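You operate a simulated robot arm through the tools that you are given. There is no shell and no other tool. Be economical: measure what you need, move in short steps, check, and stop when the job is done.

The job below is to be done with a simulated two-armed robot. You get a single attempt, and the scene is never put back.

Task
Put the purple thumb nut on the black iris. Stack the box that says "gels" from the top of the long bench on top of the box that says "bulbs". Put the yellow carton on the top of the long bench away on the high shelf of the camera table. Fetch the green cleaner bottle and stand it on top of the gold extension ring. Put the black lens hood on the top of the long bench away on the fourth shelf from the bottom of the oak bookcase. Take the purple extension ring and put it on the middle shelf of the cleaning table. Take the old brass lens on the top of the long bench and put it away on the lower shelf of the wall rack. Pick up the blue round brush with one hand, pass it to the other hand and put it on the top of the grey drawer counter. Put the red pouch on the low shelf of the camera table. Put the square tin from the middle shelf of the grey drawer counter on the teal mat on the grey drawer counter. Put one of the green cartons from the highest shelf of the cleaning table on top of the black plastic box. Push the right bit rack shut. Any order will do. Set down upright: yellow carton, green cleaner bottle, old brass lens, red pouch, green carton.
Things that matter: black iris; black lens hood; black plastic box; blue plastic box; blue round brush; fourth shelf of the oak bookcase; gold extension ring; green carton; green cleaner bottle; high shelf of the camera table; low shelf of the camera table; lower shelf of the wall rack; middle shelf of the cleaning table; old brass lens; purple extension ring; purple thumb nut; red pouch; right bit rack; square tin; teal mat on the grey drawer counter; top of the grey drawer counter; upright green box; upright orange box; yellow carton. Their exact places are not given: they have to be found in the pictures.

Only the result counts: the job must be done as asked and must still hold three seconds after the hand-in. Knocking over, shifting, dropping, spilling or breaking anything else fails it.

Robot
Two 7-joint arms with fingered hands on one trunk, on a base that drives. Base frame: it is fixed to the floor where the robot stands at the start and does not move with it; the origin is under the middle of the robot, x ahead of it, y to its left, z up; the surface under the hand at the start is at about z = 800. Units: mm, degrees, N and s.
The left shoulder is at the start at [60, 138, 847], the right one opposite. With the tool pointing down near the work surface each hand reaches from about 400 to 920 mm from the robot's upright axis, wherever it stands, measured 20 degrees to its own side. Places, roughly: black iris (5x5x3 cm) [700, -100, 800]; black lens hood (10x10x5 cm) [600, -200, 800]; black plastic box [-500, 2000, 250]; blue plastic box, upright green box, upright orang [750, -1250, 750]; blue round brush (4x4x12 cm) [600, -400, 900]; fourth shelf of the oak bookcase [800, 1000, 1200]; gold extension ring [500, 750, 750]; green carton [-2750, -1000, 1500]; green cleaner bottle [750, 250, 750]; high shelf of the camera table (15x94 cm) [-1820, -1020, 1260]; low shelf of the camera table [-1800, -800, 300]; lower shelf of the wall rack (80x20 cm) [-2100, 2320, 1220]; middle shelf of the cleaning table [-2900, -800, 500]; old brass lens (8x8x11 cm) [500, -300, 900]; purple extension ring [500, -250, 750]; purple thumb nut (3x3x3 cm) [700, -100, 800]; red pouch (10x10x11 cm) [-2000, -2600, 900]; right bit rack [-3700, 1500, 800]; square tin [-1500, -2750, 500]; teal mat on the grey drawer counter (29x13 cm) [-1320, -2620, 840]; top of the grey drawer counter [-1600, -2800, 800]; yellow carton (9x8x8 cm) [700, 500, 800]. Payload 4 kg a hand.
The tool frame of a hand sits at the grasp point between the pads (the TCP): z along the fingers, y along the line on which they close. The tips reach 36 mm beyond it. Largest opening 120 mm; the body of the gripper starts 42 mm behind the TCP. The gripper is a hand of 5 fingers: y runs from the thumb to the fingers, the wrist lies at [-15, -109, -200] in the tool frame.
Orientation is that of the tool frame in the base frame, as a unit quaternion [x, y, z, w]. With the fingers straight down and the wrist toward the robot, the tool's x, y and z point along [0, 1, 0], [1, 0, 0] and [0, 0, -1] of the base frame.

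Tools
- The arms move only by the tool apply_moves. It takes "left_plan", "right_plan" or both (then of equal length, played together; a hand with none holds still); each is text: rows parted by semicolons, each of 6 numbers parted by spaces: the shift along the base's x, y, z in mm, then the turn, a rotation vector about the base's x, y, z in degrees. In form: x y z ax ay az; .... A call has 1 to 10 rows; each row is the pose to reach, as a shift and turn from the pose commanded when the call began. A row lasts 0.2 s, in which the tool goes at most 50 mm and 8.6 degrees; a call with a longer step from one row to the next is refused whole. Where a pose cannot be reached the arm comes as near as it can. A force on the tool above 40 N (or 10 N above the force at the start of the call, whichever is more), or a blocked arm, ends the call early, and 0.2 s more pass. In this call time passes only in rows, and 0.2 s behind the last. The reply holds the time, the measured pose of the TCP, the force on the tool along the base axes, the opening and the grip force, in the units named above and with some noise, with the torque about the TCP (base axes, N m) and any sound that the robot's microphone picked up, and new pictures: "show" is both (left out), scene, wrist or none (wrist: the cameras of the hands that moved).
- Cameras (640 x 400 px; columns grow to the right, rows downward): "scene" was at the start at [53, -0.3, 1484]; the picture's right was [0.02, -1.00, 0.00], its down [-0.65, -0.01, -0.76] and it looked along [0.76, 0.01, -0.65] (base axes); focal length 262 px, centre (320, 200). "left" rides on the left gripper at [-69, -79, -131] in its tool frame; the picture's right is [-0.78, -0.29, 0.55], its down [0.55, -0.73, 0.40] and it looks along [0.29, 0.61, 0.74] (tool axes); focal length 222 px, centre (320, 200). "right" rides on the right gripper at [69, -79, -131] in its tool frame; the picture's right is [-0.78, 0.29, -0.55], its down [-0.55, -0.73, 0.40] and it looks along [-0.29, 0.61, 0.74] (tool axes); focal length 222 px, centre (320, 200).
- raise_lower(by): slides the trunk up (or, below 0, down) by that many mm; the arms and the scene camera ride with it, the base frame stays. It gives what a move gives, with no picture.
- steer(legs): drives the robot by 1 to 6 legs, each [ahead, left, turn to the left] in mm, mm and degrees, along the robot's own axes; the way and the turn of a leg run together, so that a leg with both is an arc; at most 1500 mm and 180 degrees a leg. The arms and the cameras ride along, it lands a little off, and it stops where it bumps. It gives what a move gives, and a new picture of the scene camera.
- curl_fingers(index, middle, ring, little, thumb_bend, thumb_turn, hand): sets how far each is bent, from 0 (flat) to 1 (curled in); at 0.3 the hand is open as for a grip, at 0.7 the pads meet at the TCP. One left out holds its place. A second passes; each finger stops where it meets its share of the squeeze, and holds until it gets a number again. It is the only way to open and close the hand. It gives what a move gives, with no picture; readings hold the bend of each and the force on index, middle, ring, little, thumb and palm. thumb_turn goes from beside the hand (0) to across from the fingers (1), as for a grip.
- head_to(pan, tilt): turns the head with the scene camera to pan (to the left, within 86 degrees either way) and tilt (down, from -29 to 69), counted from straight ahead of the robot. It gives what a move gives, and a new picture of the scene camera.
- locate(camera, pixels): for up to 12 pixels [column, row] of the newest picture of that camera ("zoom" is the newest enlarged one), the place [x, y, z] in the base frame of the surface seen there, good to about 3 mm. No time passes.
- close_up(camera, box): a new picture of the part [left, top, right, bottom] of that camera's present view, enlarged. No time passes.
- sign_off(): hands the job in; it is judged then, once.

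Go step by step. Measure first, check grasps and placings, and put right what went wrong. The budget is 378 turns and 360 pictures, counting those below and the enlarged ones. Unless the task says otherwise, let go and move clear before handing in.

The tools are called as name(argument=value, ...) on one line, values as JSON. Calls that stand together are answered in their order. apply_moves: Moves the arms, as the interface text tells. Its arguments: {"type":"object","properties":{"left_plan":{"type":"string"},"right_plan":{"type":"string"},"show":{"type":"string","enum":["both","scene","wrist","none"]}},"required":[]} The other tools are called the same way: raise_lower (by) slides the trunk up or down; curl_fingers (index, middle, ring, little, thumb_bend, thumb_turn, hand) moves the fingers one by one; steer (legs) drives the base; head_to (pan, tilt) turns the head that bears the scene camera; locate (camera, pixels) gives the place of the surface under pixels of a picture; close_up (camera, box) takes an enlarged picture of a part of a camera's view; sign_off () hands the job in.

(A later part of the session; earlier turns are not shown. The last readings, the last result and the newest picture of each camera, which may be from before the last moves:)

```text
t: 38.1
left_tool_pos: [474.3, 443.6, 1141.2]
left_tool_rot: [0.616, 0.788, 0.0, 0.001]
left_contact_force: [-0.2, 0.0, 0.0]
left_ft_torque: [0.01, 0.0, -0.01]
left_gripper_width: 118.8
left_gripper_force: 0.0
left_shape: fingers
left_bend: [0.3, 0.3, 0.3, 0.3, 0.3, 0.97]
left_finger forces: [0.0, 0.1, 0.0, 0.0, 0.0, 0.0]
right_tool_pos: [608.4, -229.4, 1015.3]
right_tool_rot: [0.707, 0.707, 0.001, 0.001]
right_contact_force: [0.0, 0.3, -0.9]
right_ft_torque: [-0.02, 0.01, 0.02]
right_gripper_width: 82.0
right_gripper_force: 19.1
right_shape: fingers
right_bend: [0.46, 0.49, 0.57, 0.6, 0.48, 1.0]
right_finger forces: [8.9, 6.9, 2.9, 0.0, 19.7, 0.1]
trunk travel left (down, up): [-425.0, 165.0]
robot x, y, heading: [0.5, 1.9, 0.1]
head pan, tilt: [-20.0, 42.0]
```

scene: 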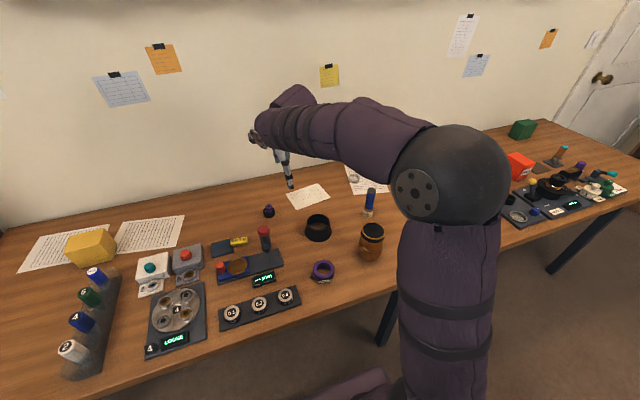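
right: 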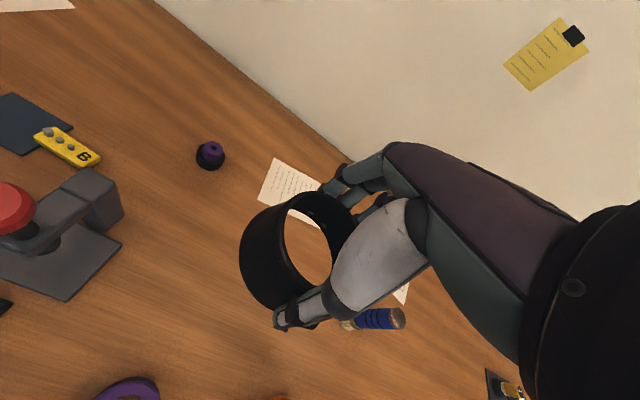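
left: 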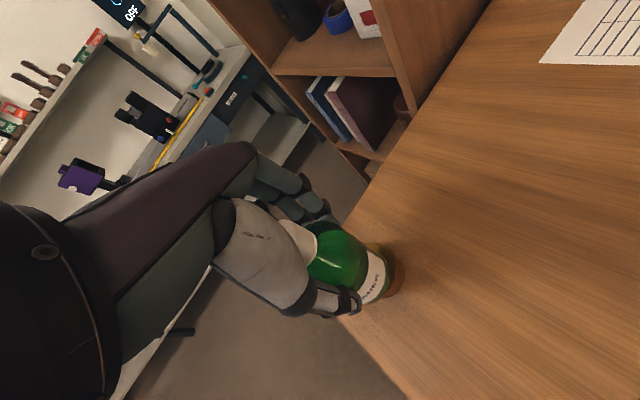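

Hood held firmly. Raise the trunk fully, tuck the left arm, and look left for clearance.

raise_lower(by=165)

apply_moves(left_plan="-20 -40 0 0 0 0; -40 -80 0 0 0 -5; -60 -120 0 0 0 -10; -80 -160 0 0 0 -14; -100 -200 0 0 0 -14; -100 -240 0 0 0 -14", right_plan="-25 0 10 0 0 0; -50 0 20 0 0 0; -75 0 30 0 0 0; -100 0 40 0 0 0; -125 0 60 0 0 0; -150 0 80 0 0 0", show="none")

head_to(pan=60, tilt=30)

```text
t: 40.0
left_tool_pos: [476.0, 443.8, 1305.5]
left_tool_rot: [0.616, 0.788, 0.0, 0.0]
left_contact_force: [-0.2, -0.4, 1.6]
left_ft_torque: [-0.02, 0.0, 0.01]
left_gripper_width: 119.1
left_gripper_force: 0.1
left_shape: fingers
left_bend: [0.3, 0.3, 0.3, 0.3, 0.3, 0.97]
left_finger forces: [0.0, 0.0, 0.0, 0.1, 0.0, 0.0]
right_tool_pos: [609.3, -229.9, 1180.2]
right_tool_rot: [0.707, 0.707, 0.0, 0.0]
right_contact_force: [-0.4, -0.1, 1.0]
right_ft_torque: [-0.03, 0.0, 0.01]
right_gripper_width: 81.9
right_gripper_force: 19.0
right_shape: fingers
right_bend: [0.46, 0.49, 0.57, 0.6, 0.48, 1.0]
right_finger forces: [8.9, 7.0, 3.0, 0.1, 19.7, 0.0]
trunk travel left (down, up): [-590.0, 0.0]
robot x, y, heading: [0.7, -0.7, -0.2]
head pan, tilt: [-20.0, 42.0]
```

```text
t: 41.4
left_tool_pos: [373.4, 202.1, 1307.1]
left_tool_rot: [0.707, 0.708, 0.0, 0.0]
left_contact_force: [-0.8, 0.6, -0.9]
left_ft_torque: [0.03, 0.03, 0.0]
left_gripper_width: 118.8
left_gripper_force: 0.0
left_shape: fingers
left_bend: [0.3, 0.3, 0.3, 0.3, 0.3, 0.97]
left_finger forces: [0.0, 0.1, 0.1, 0.0, 0.0, 0.1]
right_tool_pos: [461.0, -230.6, 1258.0]
right_tool_rot: [0.707, 0.707, 0.0, 0.0]
right_contact_force: [1.6, -0.4, 0.1]
right_ft_torque: [-0.01, 0.03, -0.01]
right_gripper_width: 82.0
right_gripper_force: 18.9
right_shape: fingers
right_bend: [0.46, 0.49, 0.57, 0.6, 0.48, 1.0]
right_finger forces: [8.9, 6.8, 2.9, 0.0, 19.6, 0.0]
trunk travel left (down, up): [-590.0, 0.0]
robot x, y, heading: [-1.4, -1.6, -0.1]
head pan, tilt: [-20.0, 42.0]
```

```text
t: 42.9
left_tool_pos: [374.7, 203.7, 1307.5]
left_tool_rot: [0.707, 0.708, 0.0, 0.0]
left_contact_force: [0.7, 0.4, 0.7]
left_ft_torque: [0.03, -0.02, 0.01]
left_gripper_width: 118.8
left_gripper_force: 0.1
left_shape: fingers
left_bend: [0.3, 0.3, 0.3, 0.3, 0.3, 0.97]
left_finger forces: [0.1, 0.0, 0.0, 0.0, 0.0, 0.0]
right_tool_pos: [461.3, -230.6, 1257.9]
right_tool_rot: [0.707, 0.707, 0.0, 0.0]
right_contact_force: [-0.4, 0.1, -0.6]
right_ft_torque: [-0.01, 0.0, 0.0]
right_gripper_width: 81.9
right_gripper_force: 18.8
right_shape: fingers
right_bend: [0.46, 0.49, 0.57, 0.6, 0.48, 1.0]
right_finger forces: [8.8, 6.9, 2.9, 0.0, 19.4, 0.0]
trunk travel left (down, up): [-590.0, 0.0]
robot x, y, heading: [-0.1, 0.1, 0.1]
head pan, tilt: [60.0, 30.0]
```

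scene: 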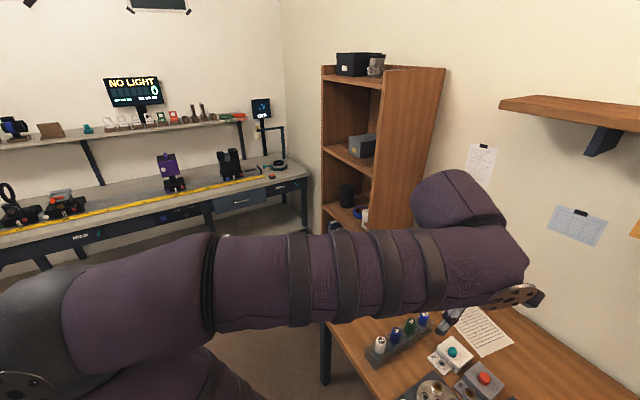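

locate(camera="scene", pixels=[[300, 185], [200, 205], [150, 235], [350, 215], [345, 225], [340, 150], [375, 165]])

steer(legs=[[-100, 0, 0], [0, 600, 0]])

```text
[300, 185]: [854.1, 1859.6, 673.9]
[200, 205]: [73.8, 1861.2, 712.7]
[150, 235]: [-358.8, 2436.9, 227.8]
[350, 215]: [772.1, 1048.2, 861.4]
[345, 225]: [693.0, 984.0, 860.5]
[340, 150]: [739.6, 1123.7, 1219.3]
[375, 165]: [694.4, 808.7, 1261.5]
```

```text
t: 47.1
left_tool_pos: [268.9, 812.0, 1307.3]
left_tool_rot: [0.704, 0.711, 0.0, 0.001]
left_contact_force: [0.3, 0.6, -0.4]
left_ft_torque: [-0.04, 0.0, -0.01]
left_gripper_width: 119.0
left_gripper_force: 0.0
left_shape: fingers
left_bend: [0.3, 0.3, 0.3, 0.3, 0.3, 0.97]
left_finger forces: [0.0, 0.0, 0.0, 0.0, 0.0, 0.1]
right_tool_pos: [359.9, 380.2, 1258.2]
right_tool_rot: [0.703, 0.711, 0.0, -0.001]
right_contact_force: [0.1, -0.3, -0.2]
right_ft_torque: [-0.01, 0.01, -0.02]
right_gripper_width: 81.9
right_gripper_force: 19.4
right_shape: fingers
right_bend: [0.46, 0.49, 0.57, 0.6, 0.48, 1.0]
right_finger forces: [8.9, 6.9, 2.9, 0.0, 19.5, 0.1]
trunk travel left (down, up): [-590.0, 0.0]
robot x, y, heading: [-106.9, 602.0, 0.9]
head pan, tilt: [60.0, 30.0]
```

scene: 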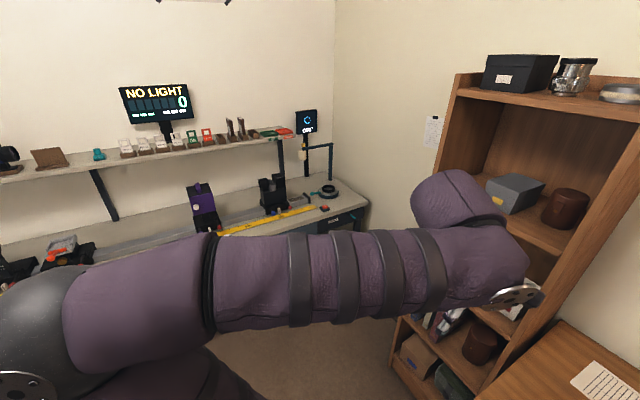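

steer(legs=[[0, 570, 0]])

head_to(pan=-5, tilt=20)

```text
t: 50.3
left_tool_pos: [255.4, 1384.4, 1307.1]
left_tool_rot: [0.697, 0.717, 0.0, 0.0]
left_contact_force: [0.1, 0.0, 0.4]
left_ft_torque: [0.02, -0.01, 0.02]
left_gripper_width: 119.0
left_gripper_force: 0.1
left_shape: fingers
left_bend: [0.3, 0.3, 0.3, 0.3, 0.3, 0.97]
left_finger forces: [0.0, 0.1, 0.1, 0.0, 0.1, 0.0]
right_tool_pos: [353.1, 954.6, 1258.3]
right_tool_rot: [0.698, 0.716, 0.0, 0.0]
right_contact_force: [0.3, -0.1, 0.3]
right_ft_torque: [-0.05, -0.03, 0.04]
right_gripper_width: 81.8
right_gripper_force: 18.2
right_shape: fingers
right_bend: [0.46, 0.49, 0.57, 0.6, 0.48, 1.0]
right_finger forces: [8.8, 6.8, 3.0, 0.0, 19.4, 0.1]
trunk travel left (down, up): [-590.0, 0.0]
robot x, y, heading: [-113.6, 1172.4, 1.6]
head pan, tilt: [60.0, 30.0]
```

scene: 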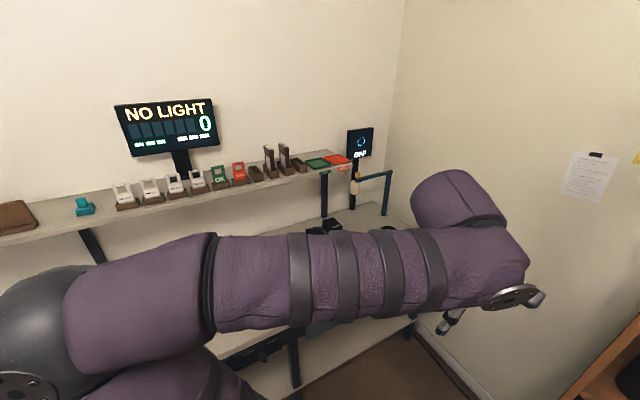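

```text
t: 51.7
left_tool_pos: [256.4, 1383.1, 1306.8]
left_tool_rot: [0.698, 0.716, 0.0, -0.001]
left_contact_force: [-0.3, 0.2, -0.7]
left_ft_torque: [-0.02, -0.02, 0.0]
left_gripper_width: 118.9
left_gripper_force: 0.1
left_shape: fingers
left_bend: [0.3, 0.3, 0.3, 0.3, 0.3, 0.97]
left_finger forces: [0.0, 0.0, 0.0, 0.0, 0.0, 0.0]
right_tool_pos: [353.1, 954.3, 1257.6]
right_tool_rot: [0.698, 0.716, 0.0, 0.0]
right_contact_force: [-0.1, 0.1, 0.7]
right_ft_torque: [0.0, 0.01, 0.01]
right_gripper_width: 81.9
right_gripper_force: 19.3
right_shape: fingers
right_bend: [0.46, 0.49, 0.57, 0.6, 0.48, 1.0]
right_finger forces: [8.9, 6.9, 2.8, 0.1, 19.5, 0.0]
trunk travel left (down, up): [-590.0, 0.0]
robot x, y, heading: [-113.2, 1170.5, 1.5]
head pan, tilt: [-5.0, 20.0]
```

scene: 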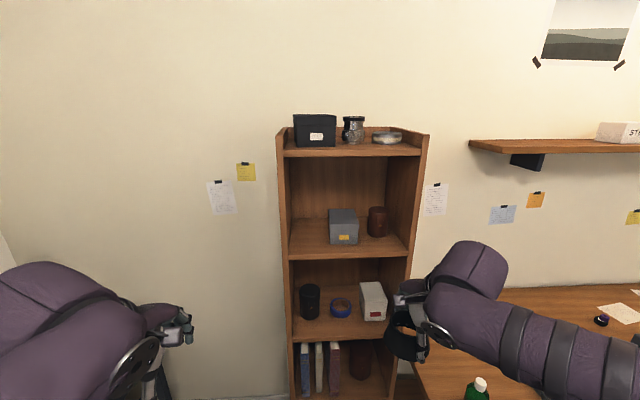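

locate(camera="scene", pixels=[[293, 250], [310, 235], [300, 225], [325, 247], [330, 225], [404, 255], [350, 258], [295, 220], [345, 157], [285, 200], [300, 180], [396, 230]])

close_up(camera="scene", box=[260, 130, 440, 300])

```text
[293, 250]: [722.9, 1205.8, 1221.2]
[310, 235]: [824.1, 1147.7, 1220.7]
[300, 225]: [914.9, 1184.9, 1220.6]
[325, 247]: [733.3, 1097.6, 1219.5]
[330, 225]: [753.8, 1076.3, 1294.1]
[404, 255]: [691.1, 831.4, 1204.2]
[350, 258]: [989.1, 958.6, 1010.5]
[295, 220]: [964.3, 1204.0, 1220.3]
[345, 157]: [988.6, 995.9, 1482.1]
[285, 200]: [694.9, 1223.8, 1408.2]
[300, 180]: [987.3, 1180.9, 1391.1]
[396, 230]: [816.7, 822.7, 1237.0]
```

```text
2.35 times, centred on (350, 215) of scene
```

zoom: 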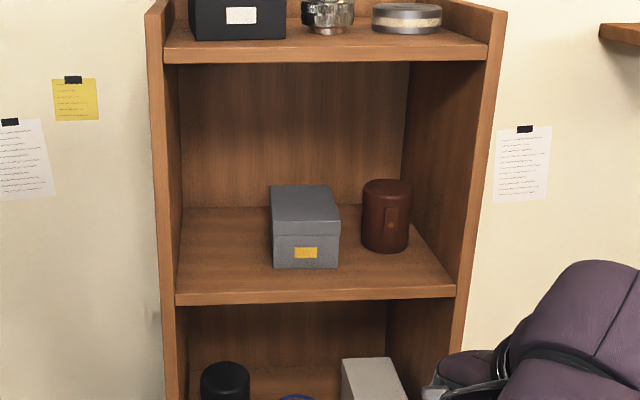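

Free slot on the shelf: y 1080–1212, front x 692, z 1221. I measure where the hood sits in the hand.

close_up(camera="right", box=[220, 160, 420, 360])

locate(camera="zoom", pixels=[[180, 180], [260, 110], [165, 240], [220, 290], [240, 240], [270, 265], [300, 95], [340, 105]])

```text
2.00 times, centred on (320, 260) of right
```

zoom: 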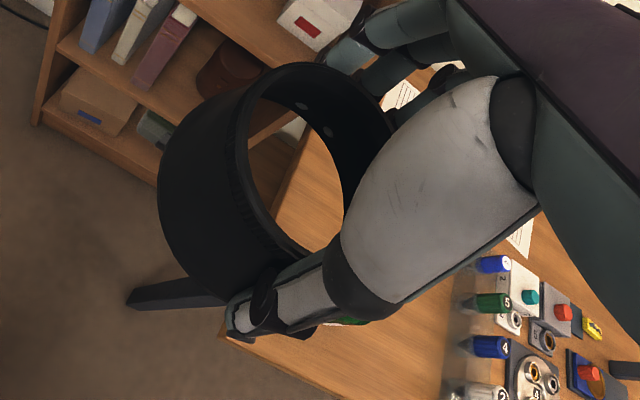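

```text
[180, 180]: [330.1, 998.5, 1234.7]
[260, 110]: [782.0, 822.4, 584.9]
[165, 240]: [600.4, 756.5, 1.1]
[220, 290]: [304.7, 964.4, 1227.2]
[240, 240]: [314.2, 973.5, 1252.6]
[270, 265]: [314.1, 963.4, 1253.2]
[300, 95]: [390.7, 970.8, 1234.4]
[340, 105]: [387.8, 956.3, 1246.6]
```

Hood centre is at TCP + (-4,+5). The arm would be stretched from here, so I raise the hand, shift it left, then drive 230 ahead.

apply_moves(right_plan="0 40 15 0 0 0; 0 80 25 0 0 0; 0 120 35 0 0 0; 0 155 45 0 0 0; 0 186 50 0 0 0", show="none")

steer(legs=[[210, 0, -1.5]])

```text
t: 52.9
left_tool_pos: [256.9, 1384.8, 1306.7]
left_tool_rot: [0.698, 0.716, 0.0, 0.0]
left_contact_force: [0.3, 0.9, -0.4]
left_ft_torque: [-0.03, 0.0, 0.02]
left_gripper_width: 118.9
left_gripper_force: 0.1
left_shape: fingers
left_bend: [0.3, 0.3, 0.3, 0.3, 0.3, 0.97]
left_finger forces: [0.0, 0.1, 0.0, 0.0, 0.0, 0.0]
right_tool_pos: [355.5, 1140.5, 1309.5]
right_tool_rot: [0.698, 0.716, 0.0, 0.001]
right_contact_force: [-0.7, 0.1, -1.0]
right_ft_torque: [0.01, 0.02, -0.01]
right_gripper_width: 81.6
right_gripper_force: 18.7
right_shape: fingers
right_bend: [0.46, 0.49, 0.57, 0.6, 0.48, 1.0]
right_finger forces: [8.9, 6.9, 2.9, 0.0, 19.4, 0.0]
trunk travel left (down, up): [-590.0, 0.0]
robot x, y, heading: [-117.3, 1172.0, 1.5]
head pan, tilt: [-5.0, 20.0]
```

```text
t: 54.5
left_tool_pos: [472.8, 1375.6, 1307.2]
left_tool_rot: [0.707, 0.707, -0.001, -0.001]
left_contact_force: [0.2, 0.5, -1.2]
left_ft_torque: [-0.02, 0.01, -0.01]
left_gripper_width: 118.9
left_gripper_force: 0.1
left_shape: fingers
left_bend: [0.3, 0.3, 0.3, 0.3, 0.3, 0.97]
left_finger forces: [0.0, 0.0, 0.0, 0.1, 0.0, 0.0]
right_tool_pos: [565.1, 1132.0, 1308.1]
right_tool_rot: [0.708, 0.706, -0.001, 0.0]
right_contact_force: [0.2, 0.7, -1.3]
right_ft_torque: [0.01, 0.06, 0.03]
right_gripper_width: 82.3
right_gripper_force: 18.9
right_shape: fingers
right_bend: [0.46, 0.49, 0.57, 0.6, 0.48, 1.0]
right_finger forces: [8.9, 6.8, 2.9, 0.0, 19.4, 0.1]
trunk travel left (down, up): [-590.0, 0.0]
robot x, y, heading: [94.3, 1173.7, 0.1]
head pan, tilt: [-5.0, 20.0]
```

scene: 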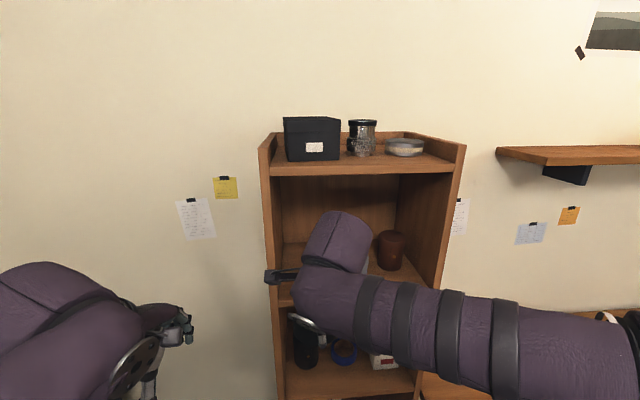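

locate(camera="scene", pixels=[[340, 213], [310, 230], [365, 235], [300, 262], [272, 277], [360, 260], [350, 173], [330, 170]])

close_up(camera="right", box=[0, 0, 640, 400])

```text
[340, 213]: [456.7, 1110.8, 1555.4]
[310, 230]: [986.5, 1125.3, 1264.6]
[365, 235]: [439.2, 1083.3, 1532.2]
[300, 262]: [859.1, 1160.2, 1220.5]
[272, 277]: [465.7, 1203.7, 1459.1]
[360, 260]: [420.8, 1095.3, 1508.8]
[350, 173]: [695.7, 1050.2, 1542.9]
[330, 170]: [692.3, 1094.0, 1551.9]
```

```text
1.00 times, centred on (320, 200) of right (not enlarged: the box is as wide or as high as the picture)
```

zoom: 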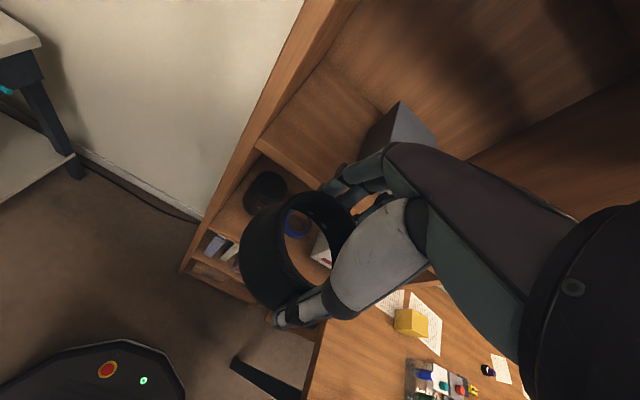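

Wrist top is ~247 above the TCP, so at placement height it stays under the upper shelf board. I yaw 15° to pull the wrist camera away from the left panel and enter at z≈1286.

apply_moves(right_plan="20 3 -8 0 0 8; 45 6 -16 0 0 15; 90 8 -22 0 0 15; 130 10 -22 0 0 15; 165 10 -22 0 0 15; 186 10 -22 0 0 15", show="both")

```text
t: 55.9
left_tool_pos: [472.0, 1376.1, 1306.5]
left_tool_rot: [0.708, 0.707, 0.0, 0.0]
left_contact_force: [-0.7, -0.2, 0.3]
left_ft_torque: [0.02, 0.01, 0.02]
left_gripper_width: 118.9
left_gripper_force: 0.0
left_shape: fingers
left_bend: [0.3, 0.3, 0.3, 0.3, 0.3, 0.97]
left_finger forces: [0.0, 0.0, 0.1, 0.1, 0.1, 0.0]
right_tool_pos: [749.9, 1141.2, 1287.2]
right_tool_rot: [0.609, 0.793, 0.0, -0.001]
right_contact_force: [-0.2, -0.5, -0.4]
right_ft_torque: [-0.02, -0.01, -0.01]
right_gripper_width: 81.5
right_gripper_force: 18.8
right_shape: fingers
right_bend: [0.46, 0.49, 0.57, 0.6, 0.48, 1.0]
right_finger forces: [8.8, 6.8, 2.8, 0.0, 19.1, 0.0]
trunk travel left (down, up): [-590.0, 0.0]
robot x, y, heading: [97.0, 1174.0, -0.0]
head pan, tilt: [-5.0, 20.0]
```

scene: 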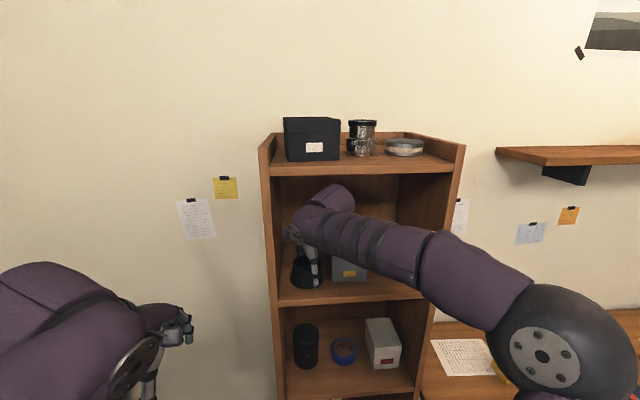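
right: 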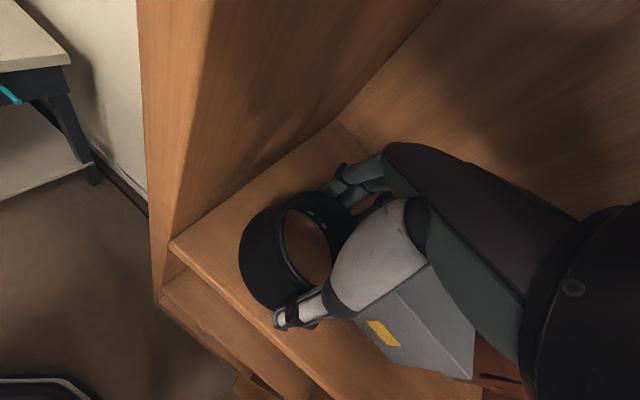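

The hood is inside, between panel and grey box. Lower until contact.

apply_moves(right_plan="0 0 -6 0 0 0; 0 0 -11 0 0 0; 0 0 -15 0 0 0; 0 0 -18 0 0 0; 0 0 -21 0 0 0; 0 0 -24 0 0 0", show="wrist")

```text
t: 57.3
left_tool_pos: [471.6, 1377.0, 1307.4]
left_tool_rot: [0.707, 0.707, 0.0, 0.0]
left_contact_force: [-0.5, -0.5, 0.0]
left_ft_torque: [0.01, 0.0, -0.01]
left_gripper_width: 119.0
left_gripper_force: 0.1
left_shape: fingers
left_bend: [0.3, 0.3, 0.3, 0.3, 0.3, 0.97]
left_finger forces: [0.0, 0.1, 0.1, 0.0, 0.0, 0.0]
right_tool_pos: [751.1, 1140.3, 1263.7]
right_tool_rot: [0.609, 0.793, 0.0, 0.0]
right_contact_force: [-0.4, -0.4, 3.9]
right_ft_torque: [-0.07, -0.19, 0.0]
right_gripper_width: 81.4
right_gripper_force: 19.7
right_shape: fingers
right_bend: [0.46, 0.49, 0.57, 0.6, 0.48, 1.0]
right_finger forces: [9.0, 7.2, 3.2, 0.1, 19.7, 0.1]
trunk travel left (down, up): [-590.0, 0.0]
robot x, y, heading: [96.4, 1172.6, 0.1]
head pan, tilt: [-5.0, 20.0]
```

right: 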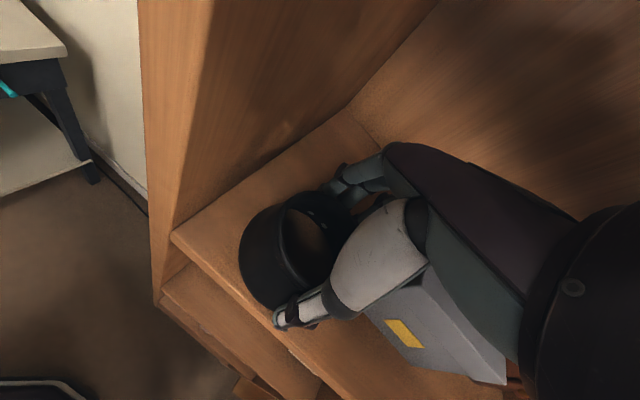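

Touching (3.9 N). Release.

curl_fingers(hand="right", index=0.3, middle=0.3, ring=0.3, little=0.3, thumb_bend=0.3)

close_up(camera="right", box=[160, 120, 480, 360])

locate(camera="zoom", pixels=[[130, 220], [200, 300], [170, 250], [140, 280], [260, 120], [300, 130], [100, 190], [230, 330]])

```text
t: 58.3
left_tool_pos: [472.0, 1377.2, 1306.7]
left_tool_rot: [0.707, 0.707, 0.001, 0.001]
left_contact_force: [1.2, 0.2, -0.3]
left_ft_torque: [0.02, 0.0, -0.01]
left_gripper_width: 118.8
left_gripper_force: 0.1
left_shape: fingers
left_bend: [0.3, 0.3, 0.3, 0.3, 0.3, 0.97]
left_finger forces: [0.1, 0.1, 0.0, 0.0, 0.0, 0.0]
right_tool_pos: [750.1, 1140.3, 1262.1]
right_tool_rot: [0.609, 0.793, 0.0, 0.0]
right_contact_force: [-0.4, -0.1, -0.5]
right_ft_torque: [0.03, 0.02, 0.01]
right_gripper_width: 118.8
right_gripper_force: 0.0
right_shape: fingers
right_bend: [0.3, 0.3, 0.3, 0.3, 0.3, 0.97]
right_finger forces: [0.1, 0.0, 0.1, 0.1, 0.1, 0.1]
trunk travel left (down, up): [-590.0, 0.0]
robot x, y, heading: [98.1, 1173.1, -0.0]
head pan, tilt: [-5.0, 20.0]
```

```text
1.67 times, centred on (320, 240) of right
```

zoom: 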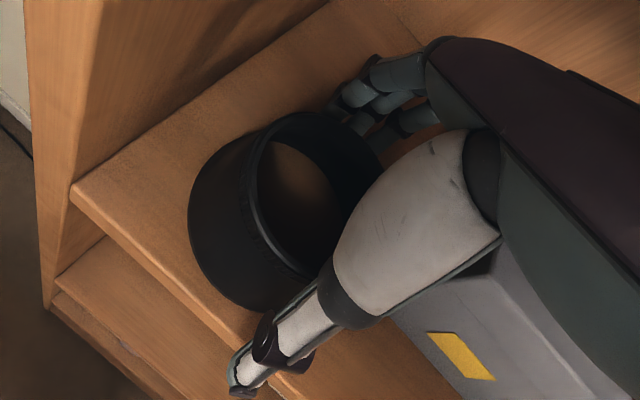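

```text
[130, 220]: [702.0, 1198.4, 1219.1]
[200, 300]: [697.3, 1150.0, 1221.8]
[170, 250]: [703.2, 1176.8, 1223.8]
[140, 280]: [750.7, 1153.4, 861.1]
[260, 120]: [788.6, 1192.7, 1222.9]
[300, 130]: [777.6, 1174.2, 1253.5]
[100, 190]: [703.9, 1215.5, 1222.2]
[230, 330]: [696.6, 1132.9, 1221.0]
```

Hood is fully on the shelf. Before withdrawing I measure the upper board's underside and the wrist's height.

close_up(camera="scene", box=[260, 140, 420, 300])

locate(camera="zoom", pixels=[[330, 75], [330, 85], [330, 90], [330, 96], [300, 130], [285, 120], [260, 150], [330, 150], [310, 118]])

```text
2.50 times, centred on (340, 220) of scene
```

zoom: 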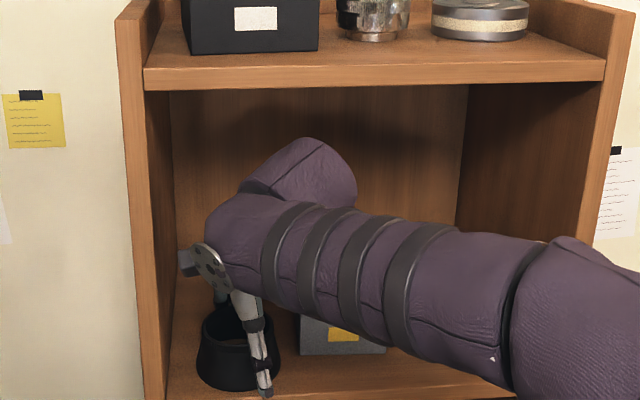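

```text
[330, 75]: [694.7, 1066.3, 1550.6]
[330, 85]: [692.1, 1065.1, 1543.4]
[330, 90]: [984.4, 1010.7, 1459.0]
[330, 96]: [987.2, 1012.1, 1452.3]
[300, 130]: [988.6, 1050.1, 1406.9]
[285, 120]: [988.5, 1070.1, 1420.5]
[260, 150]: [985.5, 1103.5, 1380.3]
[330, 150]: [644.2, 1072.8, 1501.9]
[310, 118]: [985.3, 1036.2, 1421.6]
```

Board underside is 1542; wrist top ≈1510. I rise 50 mm while easing back ~14 mm, then withdraw.

apply_moves(right_plan="0 0 15 0 0 0; -7 0 30 0 0 0; -14 0 42 0 0 0; -16 0 52 0 0 0", show="wrist")

```text
t: 59.3
left_tool_pos: [470.3, 1377.5, 1307.4]
left_tool_rot: [0.707, 0.707, 0.0, 0.001]
left_contact_force: [-0.4, 0.3, -0.1]
left_ft_torque: [0.0, -0.01, -0.01]
left_gripper_width: 119.1
left_gripper_force: 0.0
left_shape: fingers
left_bend: [0.3, 0.3, 0.3, 0.3, 0.3, 0.97]
left_finger forces: [0.0, 0.0, 0.0, 0.0, 0.1, 0.1]
right_tool_pos: [733.5, 1143.1, 1316.7]
right_tool_rot: [0.61, 0.793, 0.0, 0.0]
right_contact_force: [-0.1, -0.2, 0.2]
right_ft_torque: [-0.03, 0.04, -0.01]
right_gripper_width: 118.8
right_gripper_force: 0.1
right_shape: fingers
right_bend: [0.3, 0.3, 0.3, 0.3, 0.3, 0.97]
right_finger forces: [0.0, 0.0, 0.0, 0.0, 0.0, 0.0]
trunk travel left (down, up): [-590.0, 0.0]
robot x, y, heading: [98.2, 1173.1, -0.1]
head pan, tilt: [-5.0, 20.0]
```

right: 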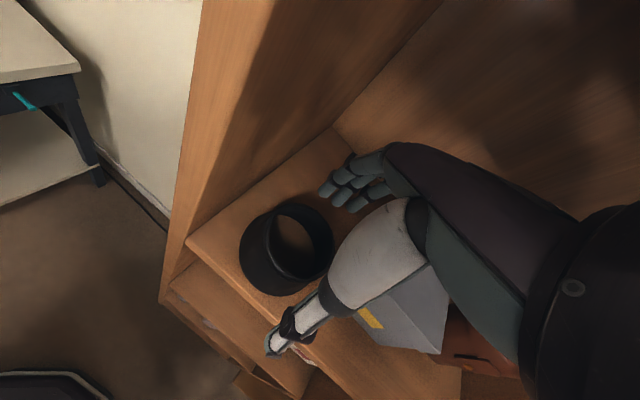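

Clear above the hood. Withdraw backwards.

apply_moves(right_plan="-40 4 2 0 0 0; -85 4 4 0 0 0; -130 4 4 0 0 0; -175 4 4 0 0 0; -220 0 0 0 0 -7; -265 -30 0 0 0 -15", show="scene")

```text
refused: row 6 steps farther than a row can; nothing moved
```

apply_moves(right_plan="-40 4 2 0 0 0; -85 4 4 0 0 0; -130 4 4 0 0 0; -175 4 4 0 0 0; -220 0 0 0 0 -7; -260 -20 0 0 0 -15", show="scene")

```text
t: 60.7
left_tool_pos: [469.5, 1376.0, 1307.9]
left_tool_rot: [0.707, 0.707, 0.0, 0.001]
left_contact_force: [-0.5, 0.1, -0.4]
left_ft_torque: [0.03, 0.0, 0.02]
left_gripper_width: 119.1
left_gripper_force: 0.0
left_shape: fingers
left_bend: [0.3, 0.3, 0.3, 0.3, 0.3, 0.97]
left_finger forces: [0.0, 0.0, 0.1, 0.1, 0.0, 0.0]
right_tool_pos: [472.5, 1118.8, 1312.6]
right_tool_rot: [0.708, 0.706, 0.001, 0.001]
right_contact_force: [0.1, -0.6, -0.1]
right_ft_torque: [0.01, -0.01, -0.01]
right_gripper_width: 118.9
right_gripper_force: 0.1
right_shape: fingers
right_bend: [0.3, 0.3, 0.3, 0.3, 0.3, 0.97]
right_finger forces: [0.0, 0.1, 0.0, 0.0, 0.0, 0.0]
trunk travel left (down, up): [-590.0, 0.0]
robot x, y, heading: [94.2, 1178.6, -0.2]
head pan, tilt: [-5.0, 20.0]
```

scene: 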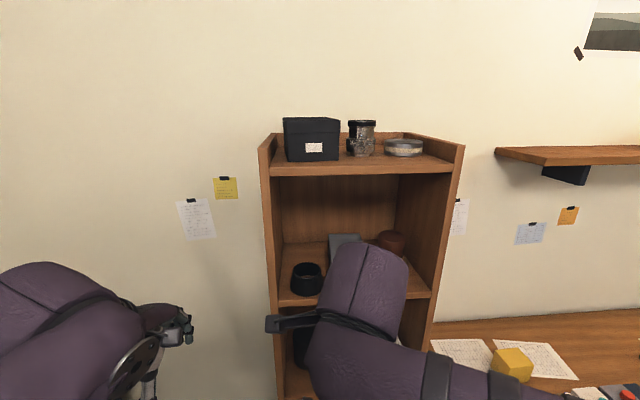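

Hood stands on the fourth shelf. Next the gels/bulbs boxes at the right end of the bench: drive back and sideways.

steer(legs=[[-200, 0, 0], [0, -1150, 0], [0, -1150, 0]])

head_to(pan=-8, tilt=38)

```text
t: 73.3
left_tool_pos: [240.7, -940.3, 1308.7]
left_tool_rot: [0.711, 0.703, 0.0, -0.001]
left_contact_force: [0.1, 0.1, 0.2]
left_ft_torque: [0.0, -0.02, -0.01]
left_gripper_width: 119.1
left_gripper_force: 0.1
left_shape: fingers
left_bend: [0.3, 0.3, 0.3, 0.3, 0.3, 0.97]
left_finger forces: [0.0, 0.0, 0.1, 0.0, 0.0, 0.0]
right_tool_pos: [239.2, -1197.7, 1312.6]
right_tool_rot: [0.71, 0.704, 0.0, 0.0]
right_contact_force: [-0.1, -0.3, 0.4]
right_ft_torque: [0.0, -0.01, -0.02]
right_gripper_width: 118.8
right_gripper_force: 0.0
right_shape: fingers
right_bend: [0.3, 0.3, 0.3, 0.3, 0.3, 0.97]
right_finger forces: [0.1, 0.1, 0.2, 0.0, 0.0, 0.0]
trunk travel left (down, up): [-590.0, 0.0]
robot x, y, heading: [-136.3, -1142.1, -0.6]
head pan, tilt: [-5.0, 20.0]
```

scene: 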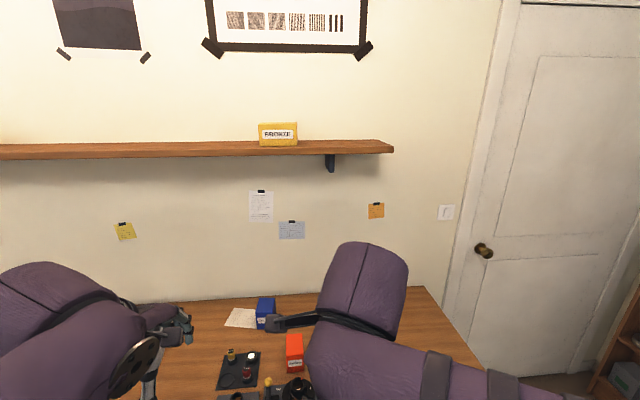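

```text
t: 74.1
left_tool_pos: [239.2, -939.3, 1306.7]
left_tool_rot: [0.711, 0.703, 0.0, 0.0]
left_contact_force: [-0.6, 0.0, 1.3]
left_ft_torque: [0.0, 0.0, 0.03]
left_gripper_width: 118.7
left_gripper_force: 0.0
left_shape: fingers
left_bend: [0.3, 0.3, 0.3, 0.3, 0.3, 0.97]
left_finger forces: [0.0, 0.1, 0.0, 0.0, 0.0, 0.1]
right_tool_pos: [240.4, -1196.6, 1313.0]
right_tool_rot: [0.711, 0.703, 0.0, 0.0]
right_contact_force: [0.8, 0.0, 0.0]
right_ft_torque: [0.01, 0.03, 0.0]
right_gripper_width: 119.1
right_gripper_force: 0.1
right_shape: fingers
right_bend: [0.3, 0.3, 0.3, 0.3, 0.3, 0.97]
right_finger forces: [0.0, 0.1, 0.0, 0.0, 0.0, 0.0]
trunk travel left (down, up): [-590.0, 0.0]
robot x, y, heading: [-135.9, -1136.6, -0.6]
head pan, tilt: [-8.0, 38.0]
```

scene: 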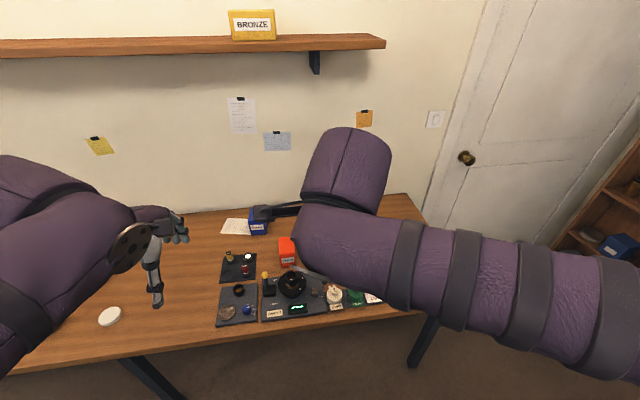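

apply_moves(right_plan="0 -45 0 0 0 -6; 0 -90 0 0 0 -12; 0 -135 0 0 0 -18; 0 -180 0 0 0 -24; 0 -225 0 0 0 -30; 0 -270 0 0 0 -30", show="scene")

close_up(camera="scene", box=[200, 170, 440, 330])

```text
t: 75.5
left_tool_pos: [239.3, -940.3, 1306.8]
left_tool_rot: [0.712, 0.702, 0.001, 0.0]
left_contact_force: [0.0, -0.1, -0.5]
left_ft_torque: [0.02, 0.02, -0.02]
left_gripper_width: 118.9
left_gripper_force: 0.0
left_shape: fingers
left_bend: [0.3, 0.3, 0.3, 0.3, 0.3, 0.97]
left_finger forces: [0.0, 0.0, 0.0, 0.0, 0.1, 0.0]
right_tool_pos: [240.6, -1468.8, 1313.4]
right_tool_rot: [0.869, 0.495, 0.0, 0.0]
right_contact_force: [-0.8, -0.3, 0.0]
right_ft_torque: [0.0, -0.02, 0.01]
right_gripper_width: 118.9
right_gripper_force: 0.0
right_shape: fingers
right_bend: [0.3, 0.3, 0.3, 0.3, 0.3, 0.97]
right_finger forces: [0.1, 0.0, 0.1, 0.1, 0.0, 0.0]
trunk travel left (down, up): [-590.0, 0.0]
robot x, y, heading: [-134.4, -1141.0, -0.8]
head pan, tilt: [-8.0, 38.0]
```

scene: 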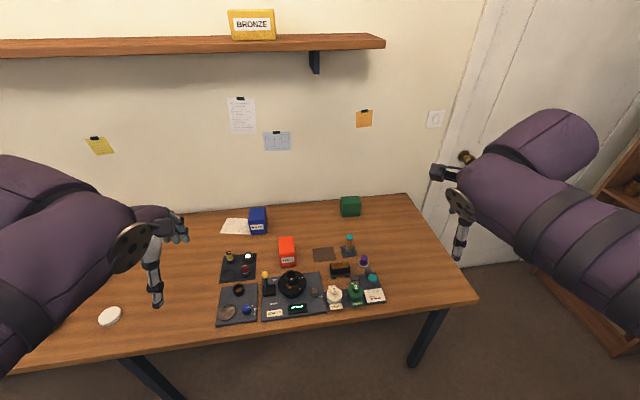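

```text
2.50 times, centred on (320, 250) of scene
```

zoom: 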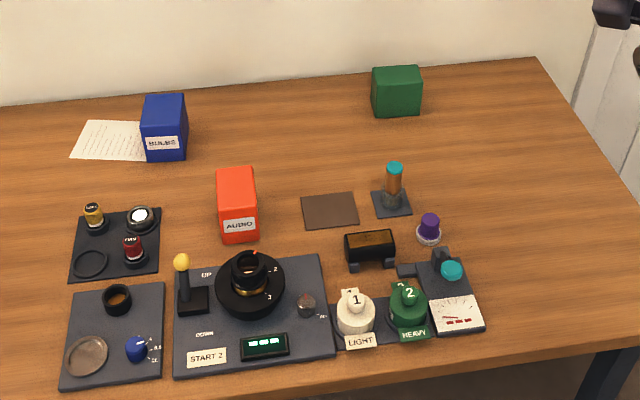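

Blue box reads "BULBS", orange "AUDIO"; the green one shows no label from here. Zoom in.

close_up(camera="scene", box=[320, 180, 380, 230])

locate(camera="zoom", pixels=[[250, 170], [390, 165], [250, 100], [400, 90], [320, 120], [260, 260], [395, 255], [320, 240]])

close_up(camera="scene", box=[230, 190, 300, 280])

```text
8.00 times, centred on (350, 205) of scene
```

zoom: 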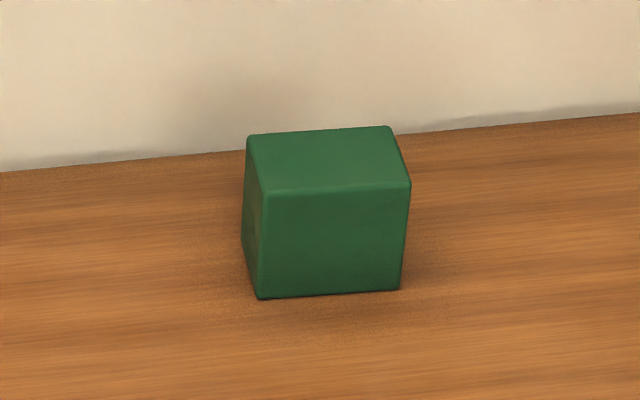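

```text
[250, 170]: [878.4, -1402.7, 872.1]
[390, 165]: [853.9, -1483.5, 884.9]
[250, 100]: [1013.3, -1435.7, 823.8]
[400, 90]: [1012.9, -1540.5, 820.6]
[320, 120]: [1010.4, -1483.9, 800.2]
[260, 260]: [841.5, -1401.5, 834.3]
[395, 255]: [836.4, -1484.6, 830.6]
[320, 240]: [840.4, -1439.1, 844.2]
```

```text
4.44 times, centred on (265, 235) of scene
```

zoom: 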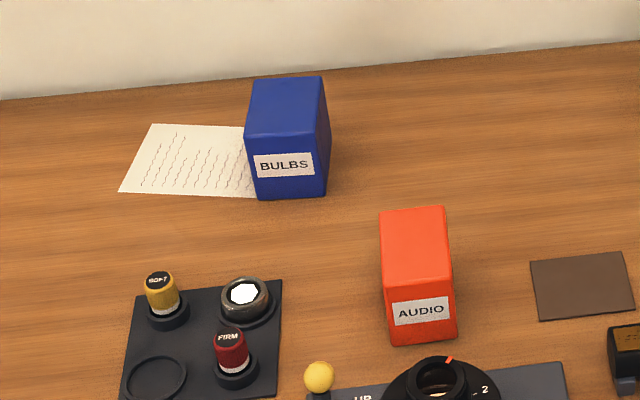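

locate(camera="zoom", pixels=[[250, 132], [320, 130], [258, 85], [318, 80], [260, 192], [322, 190], [286, 110], [325, 110], [286, 100]])

close_up(camera="scene", box=[320, 180, 380, 230])

locate(camera="zoom", pixels=[[255, 140], [385, 130], [268, 188], [405, 185], [320, 160], [248, 225], [320, 135]])

```text
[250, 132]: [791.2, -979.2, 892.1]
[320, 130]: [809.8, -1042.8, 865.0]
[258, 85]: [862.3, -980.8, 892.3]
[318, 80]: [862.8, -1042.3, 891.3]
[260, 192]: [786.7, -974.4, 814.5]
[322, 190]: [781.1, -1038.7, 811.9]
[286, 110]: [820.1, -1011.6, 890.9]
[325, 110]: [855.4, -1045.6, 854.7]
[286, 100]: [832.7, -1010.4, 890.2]
```

```text
8.00 times, centred on (350, 205) of scene
```

zoom: 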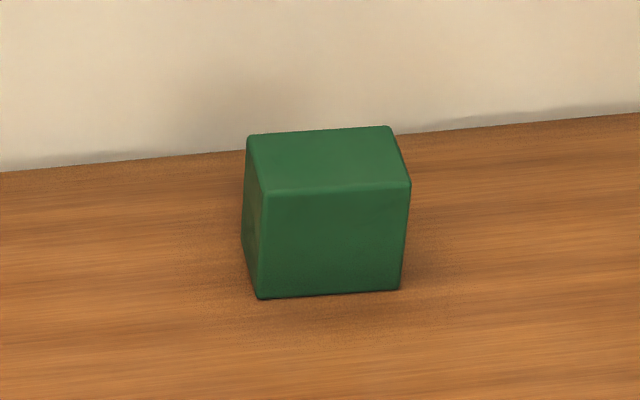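

```text
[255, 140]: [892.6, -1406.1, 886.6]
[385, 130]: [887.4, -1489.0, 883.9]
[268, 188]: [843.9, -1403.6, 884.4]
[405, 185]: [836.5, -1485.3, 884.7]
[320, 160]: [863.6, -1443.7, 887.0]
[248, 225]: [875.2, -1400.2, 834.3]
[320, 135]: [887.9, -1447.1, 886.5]
```

Green box: centre (866,-1445), 85 (y) × 55 (x), top 886. Blue "BULBS": centre (826,-1011), top 891. I lower the trunk and drive nearer.

raise_lower(by=-120)

steer(legs=[[160, -110, 0.7]])

```text
t: 77.0
left_tool_pos: [239.7, -939.6, 1188.2]
left_tool_rot: [0.712, 0.703, 0.0, 0.001]
left_contact_force: [-0.1, 0.6, 0.3]
left_ft_torque: [0.04, 0.02, 0.05]
left_gripper_width: 118.9
left_gripper_force: 0.0
left_shape: fingers
left_bend: [0.3, 0.3, 0.3, 0.3, 0.3, 0.97]
left_finger forces: [0.0, 0.1, 0.0, 0.0, 0.1, 0.1]
right_tool_pos: [239.6, -1468.1, 1195.0]
right_tool_rot: [0.869, 0.496, 0.0, 0.0]
right_contact_force: [0.5, 0.1, -0.3]
right_ft_torque: [-0.01, -0.01, 0.01]
right_gripper_width: 118.9
right_gripper_force: 0.2
right_shape: fingers
right_bend: [0.3, 0.3, 0.3, 0.3, 0.3, 0.97]
right_finger forces: [0.0, 0.0, 0.1, 0.1, 0.0, 0.0]
trunk travel left (down, up): [-470.0, 120.0]
robot x, y, heading: [-135.9, -1135.8, -0.5]
head pan, tilt: [-8.0, 38.0]
```

```text
t: 78.5
left_tool_pos: [398.6, -1046.3, 1188.0]
left_tool_rot: [0.707, 0.707, 0.0, -0.001]
left_contact_force: [-0.6, 0.6, 0.0]
left_ft_torque: [0.02, 0.03, -0.02]
left_gripper_width: 118.9
left_gripper_force: 0.0
left_shape: fingers
left_bend: [0.3, 0.3, 0.3, 0.3, 0.3, 0.97]
left_finger forces: [0.0, 0.1, 0.1, 0.0, 0.1, 0.1]
right_tool_pos: [405.2, -1573.6, 1194.5]
right_tool_rot: [0.866, 0.501, -0.001, -0.001]
right_contact_force: [-0.1, -0.5, 0.5]
right_ft_torque: [0.01, 0.02, 0.01]
right_gripper_width: 118.5
right_gripper_force: 0.1
right_shape: fingers
right_bend: [0.3, 0.3, 0.3, 0.3, 0.3, 0.97]
right_finger forces: [0.1, 0.0, 0.1, 0.0, 0.0, 0.1]
trunk travel left (down, up): [-470.0, 120.0]
robot x, y, heading: [20.4, -1248.2, -0.1]
head pan, tilt: [-8.0, 38.0]
```

scene: 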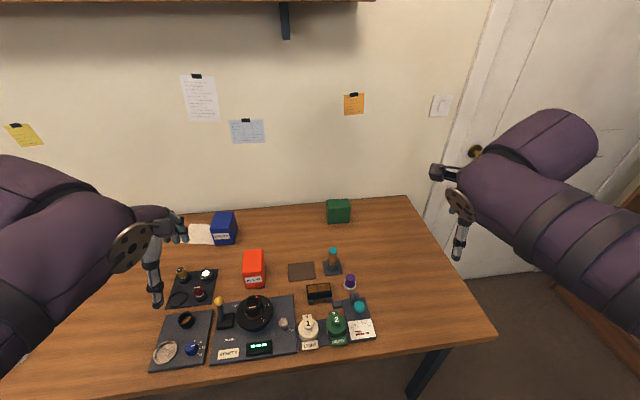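

apply_moves(right_plan="45 13 0 0 0 4; 90 26 0 0 0 8; 135 39 0 0 0 12; 180 52 0 0 0 16; 225 64 0 0 0 20; 270 77 0 0 0 24; 315 90 0 0 0 27; 360 102 0 0 0 27; 405 115 0 0 0 27; 450 128 0 0 0 27", show="none")

apply_moves(right_plan="10 1 -45 0 0 0; 14 1 -90 0 0 0; 14 1 -135 0 0 0; 14 1 -180 0 0 0", show="both")

```text
t: 80.8
left_tool_pos: [397.7, -1047.3, 1188.5]
left_tool_rot: [0.707, 0.707, 0.003, 0.001]
left_contact_force: [0.4, -0.3, -0.4]
left_ft_torque: [0.06, -0.08, -0.02]
left_gripper_width: 119.1
left_gripper_force: 0.1
left_shape: fingers
left_bend: [0.3, 0.3, 0.3, 0.3, 0.3, 0.97]
left_finger forces: [0.0, 0.0, 0.1, 0.1, 0.0, 0.0]
right_tool_pos: [820.4, -1455.9, 1194.5]
right_tool_rot: [0.725, 0.689, 0.0, 0.0]
right_contact_force: [0.0, -1.4, -0.3]
right_ft_torque: [0.04, -0.05, 0.0]
right_gripper_width: 118.7
right_gripper_force: 0.0
right_shape: fingers
right_bend: [0.3, 0.3, 0.3, 0.3, 0.3, 0.97]
right_finger forces: [0.0, 0.0, 0.1, 0.0, 0.0, 0.1]
right hand out of reach, approached as far as the arm can: row 10
trunk travel left (down, up): [-470.0, 120.0]
robot x, y, heading: [25.6, -1249.3, 0.1]
head pan, tilt: [-8.0, 38.0]
```

```text
t: 81.8
left_tool_pos: [399.3, -1045.3, 1187.8]
left_tool_rot: [0.707, 0.707, 0.0, 0.0]
left_contact_force: [-0.1, -0.9, 0.0]
left_ft_torque: [-0.03, 0.01, 0.0]
left_gripper_width: 118.9
left_gripper_force: 0.0
left_shape: fingers
left_bend: [0.3, 0.3, 0.3, 0.3, 0.3, 0.97]
left_finger forces: [0.0, 0.0, 0.0, 0.0, 0.0, 0.0]
right_tool_pos: [832.7, -1453.0, 1014.6]
right_tool_rot: [0.726, 0.688, 0.001, -0.001]
right_contact_force: [-0.8, -0.3, -1.0]
right_ft_torque: [0.01, 0.02, -0.02]
right_gripper_width: 119.0
right_gripper_force: 0.2
right_shape: fingers
right_bend: [0.3, 0.3, 0.3, 0.3, 0.3, 0.97]
right_finger forces: [0.1, 0.0, 0.0, 0.0, 0.1, 0.0]
trunk travel left (down, up): [-470.0, 120.0]
robot x, y, heading: [26.2, -1250.1, 0.2]
head pan, tilt: [-8.0, 38.0]
```

scene: 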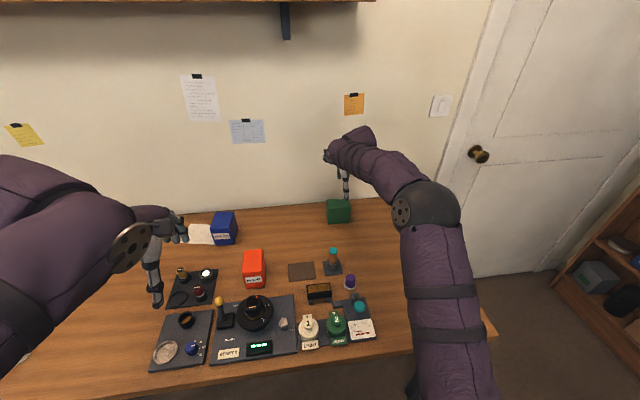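
right: 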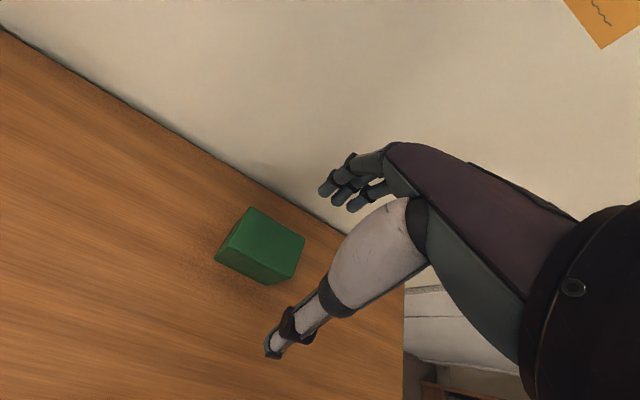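

No label on the green box's visible faces, but it's the only remaining candidate (blue=BULBS, orange=AUDIO). Shift over it and lower.

apply_moves(right_plan="20 4 -30 0 0 0; 38 8 -70 0 0 0", show="wrist")

```text
t: 82.3
left_tool_pos: [398.8, -1046.6, 1187.0]
left_tool_rot: [0.707, 0.707, 0.001, 0.001]
left_contact_force: [0.2, -0.2, -0.7]
left_ft_torque: [-0.01, -0.01, 0.0]
left_gripper_width: 118.5
left_gripper_force: 0.1
left_shape: fingers
left_bend: [0.3, 0.3, 0.3, 0.3, 0.3, 0.97]
left_finger forces: [0.0, 0.0, 0.0, 0.0, 0.0, 0.0]
right_tool_pos: [871.7, -1445.9, 947.0]
right_tool_rot: [0.726, 0.688, -0.001, 0.0]
right_contact_force: [0.1, -0.5, 0.3]
right_ft_torque: [0.02, -0.02, 0.01]
right_gripper_width: 118.9
right_gripper_force: 0.1
right_shape: fingers
right_bend: [0.3, 0.3, 0.3, 0.3, 0.3, 0.97]
right_finger forces: [0.0, 0.0, 0.0, 0.1, 0.0, 0.0]
trunk travel left (down, up): [-470.0, 120.0]
robot x, y, heading: [22.8, -1250.1, -0.0]
head pan, tilt: [-8.0, 38.0]
```

right: 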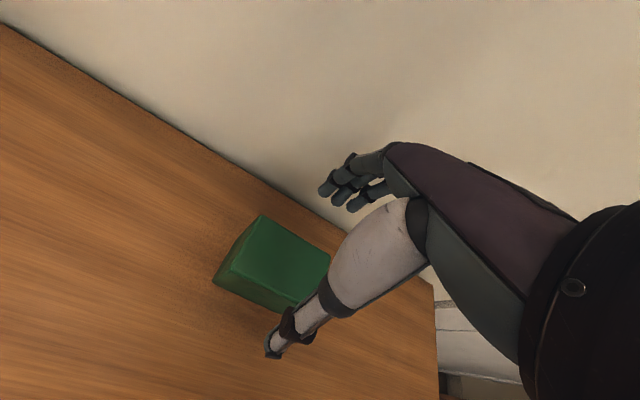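

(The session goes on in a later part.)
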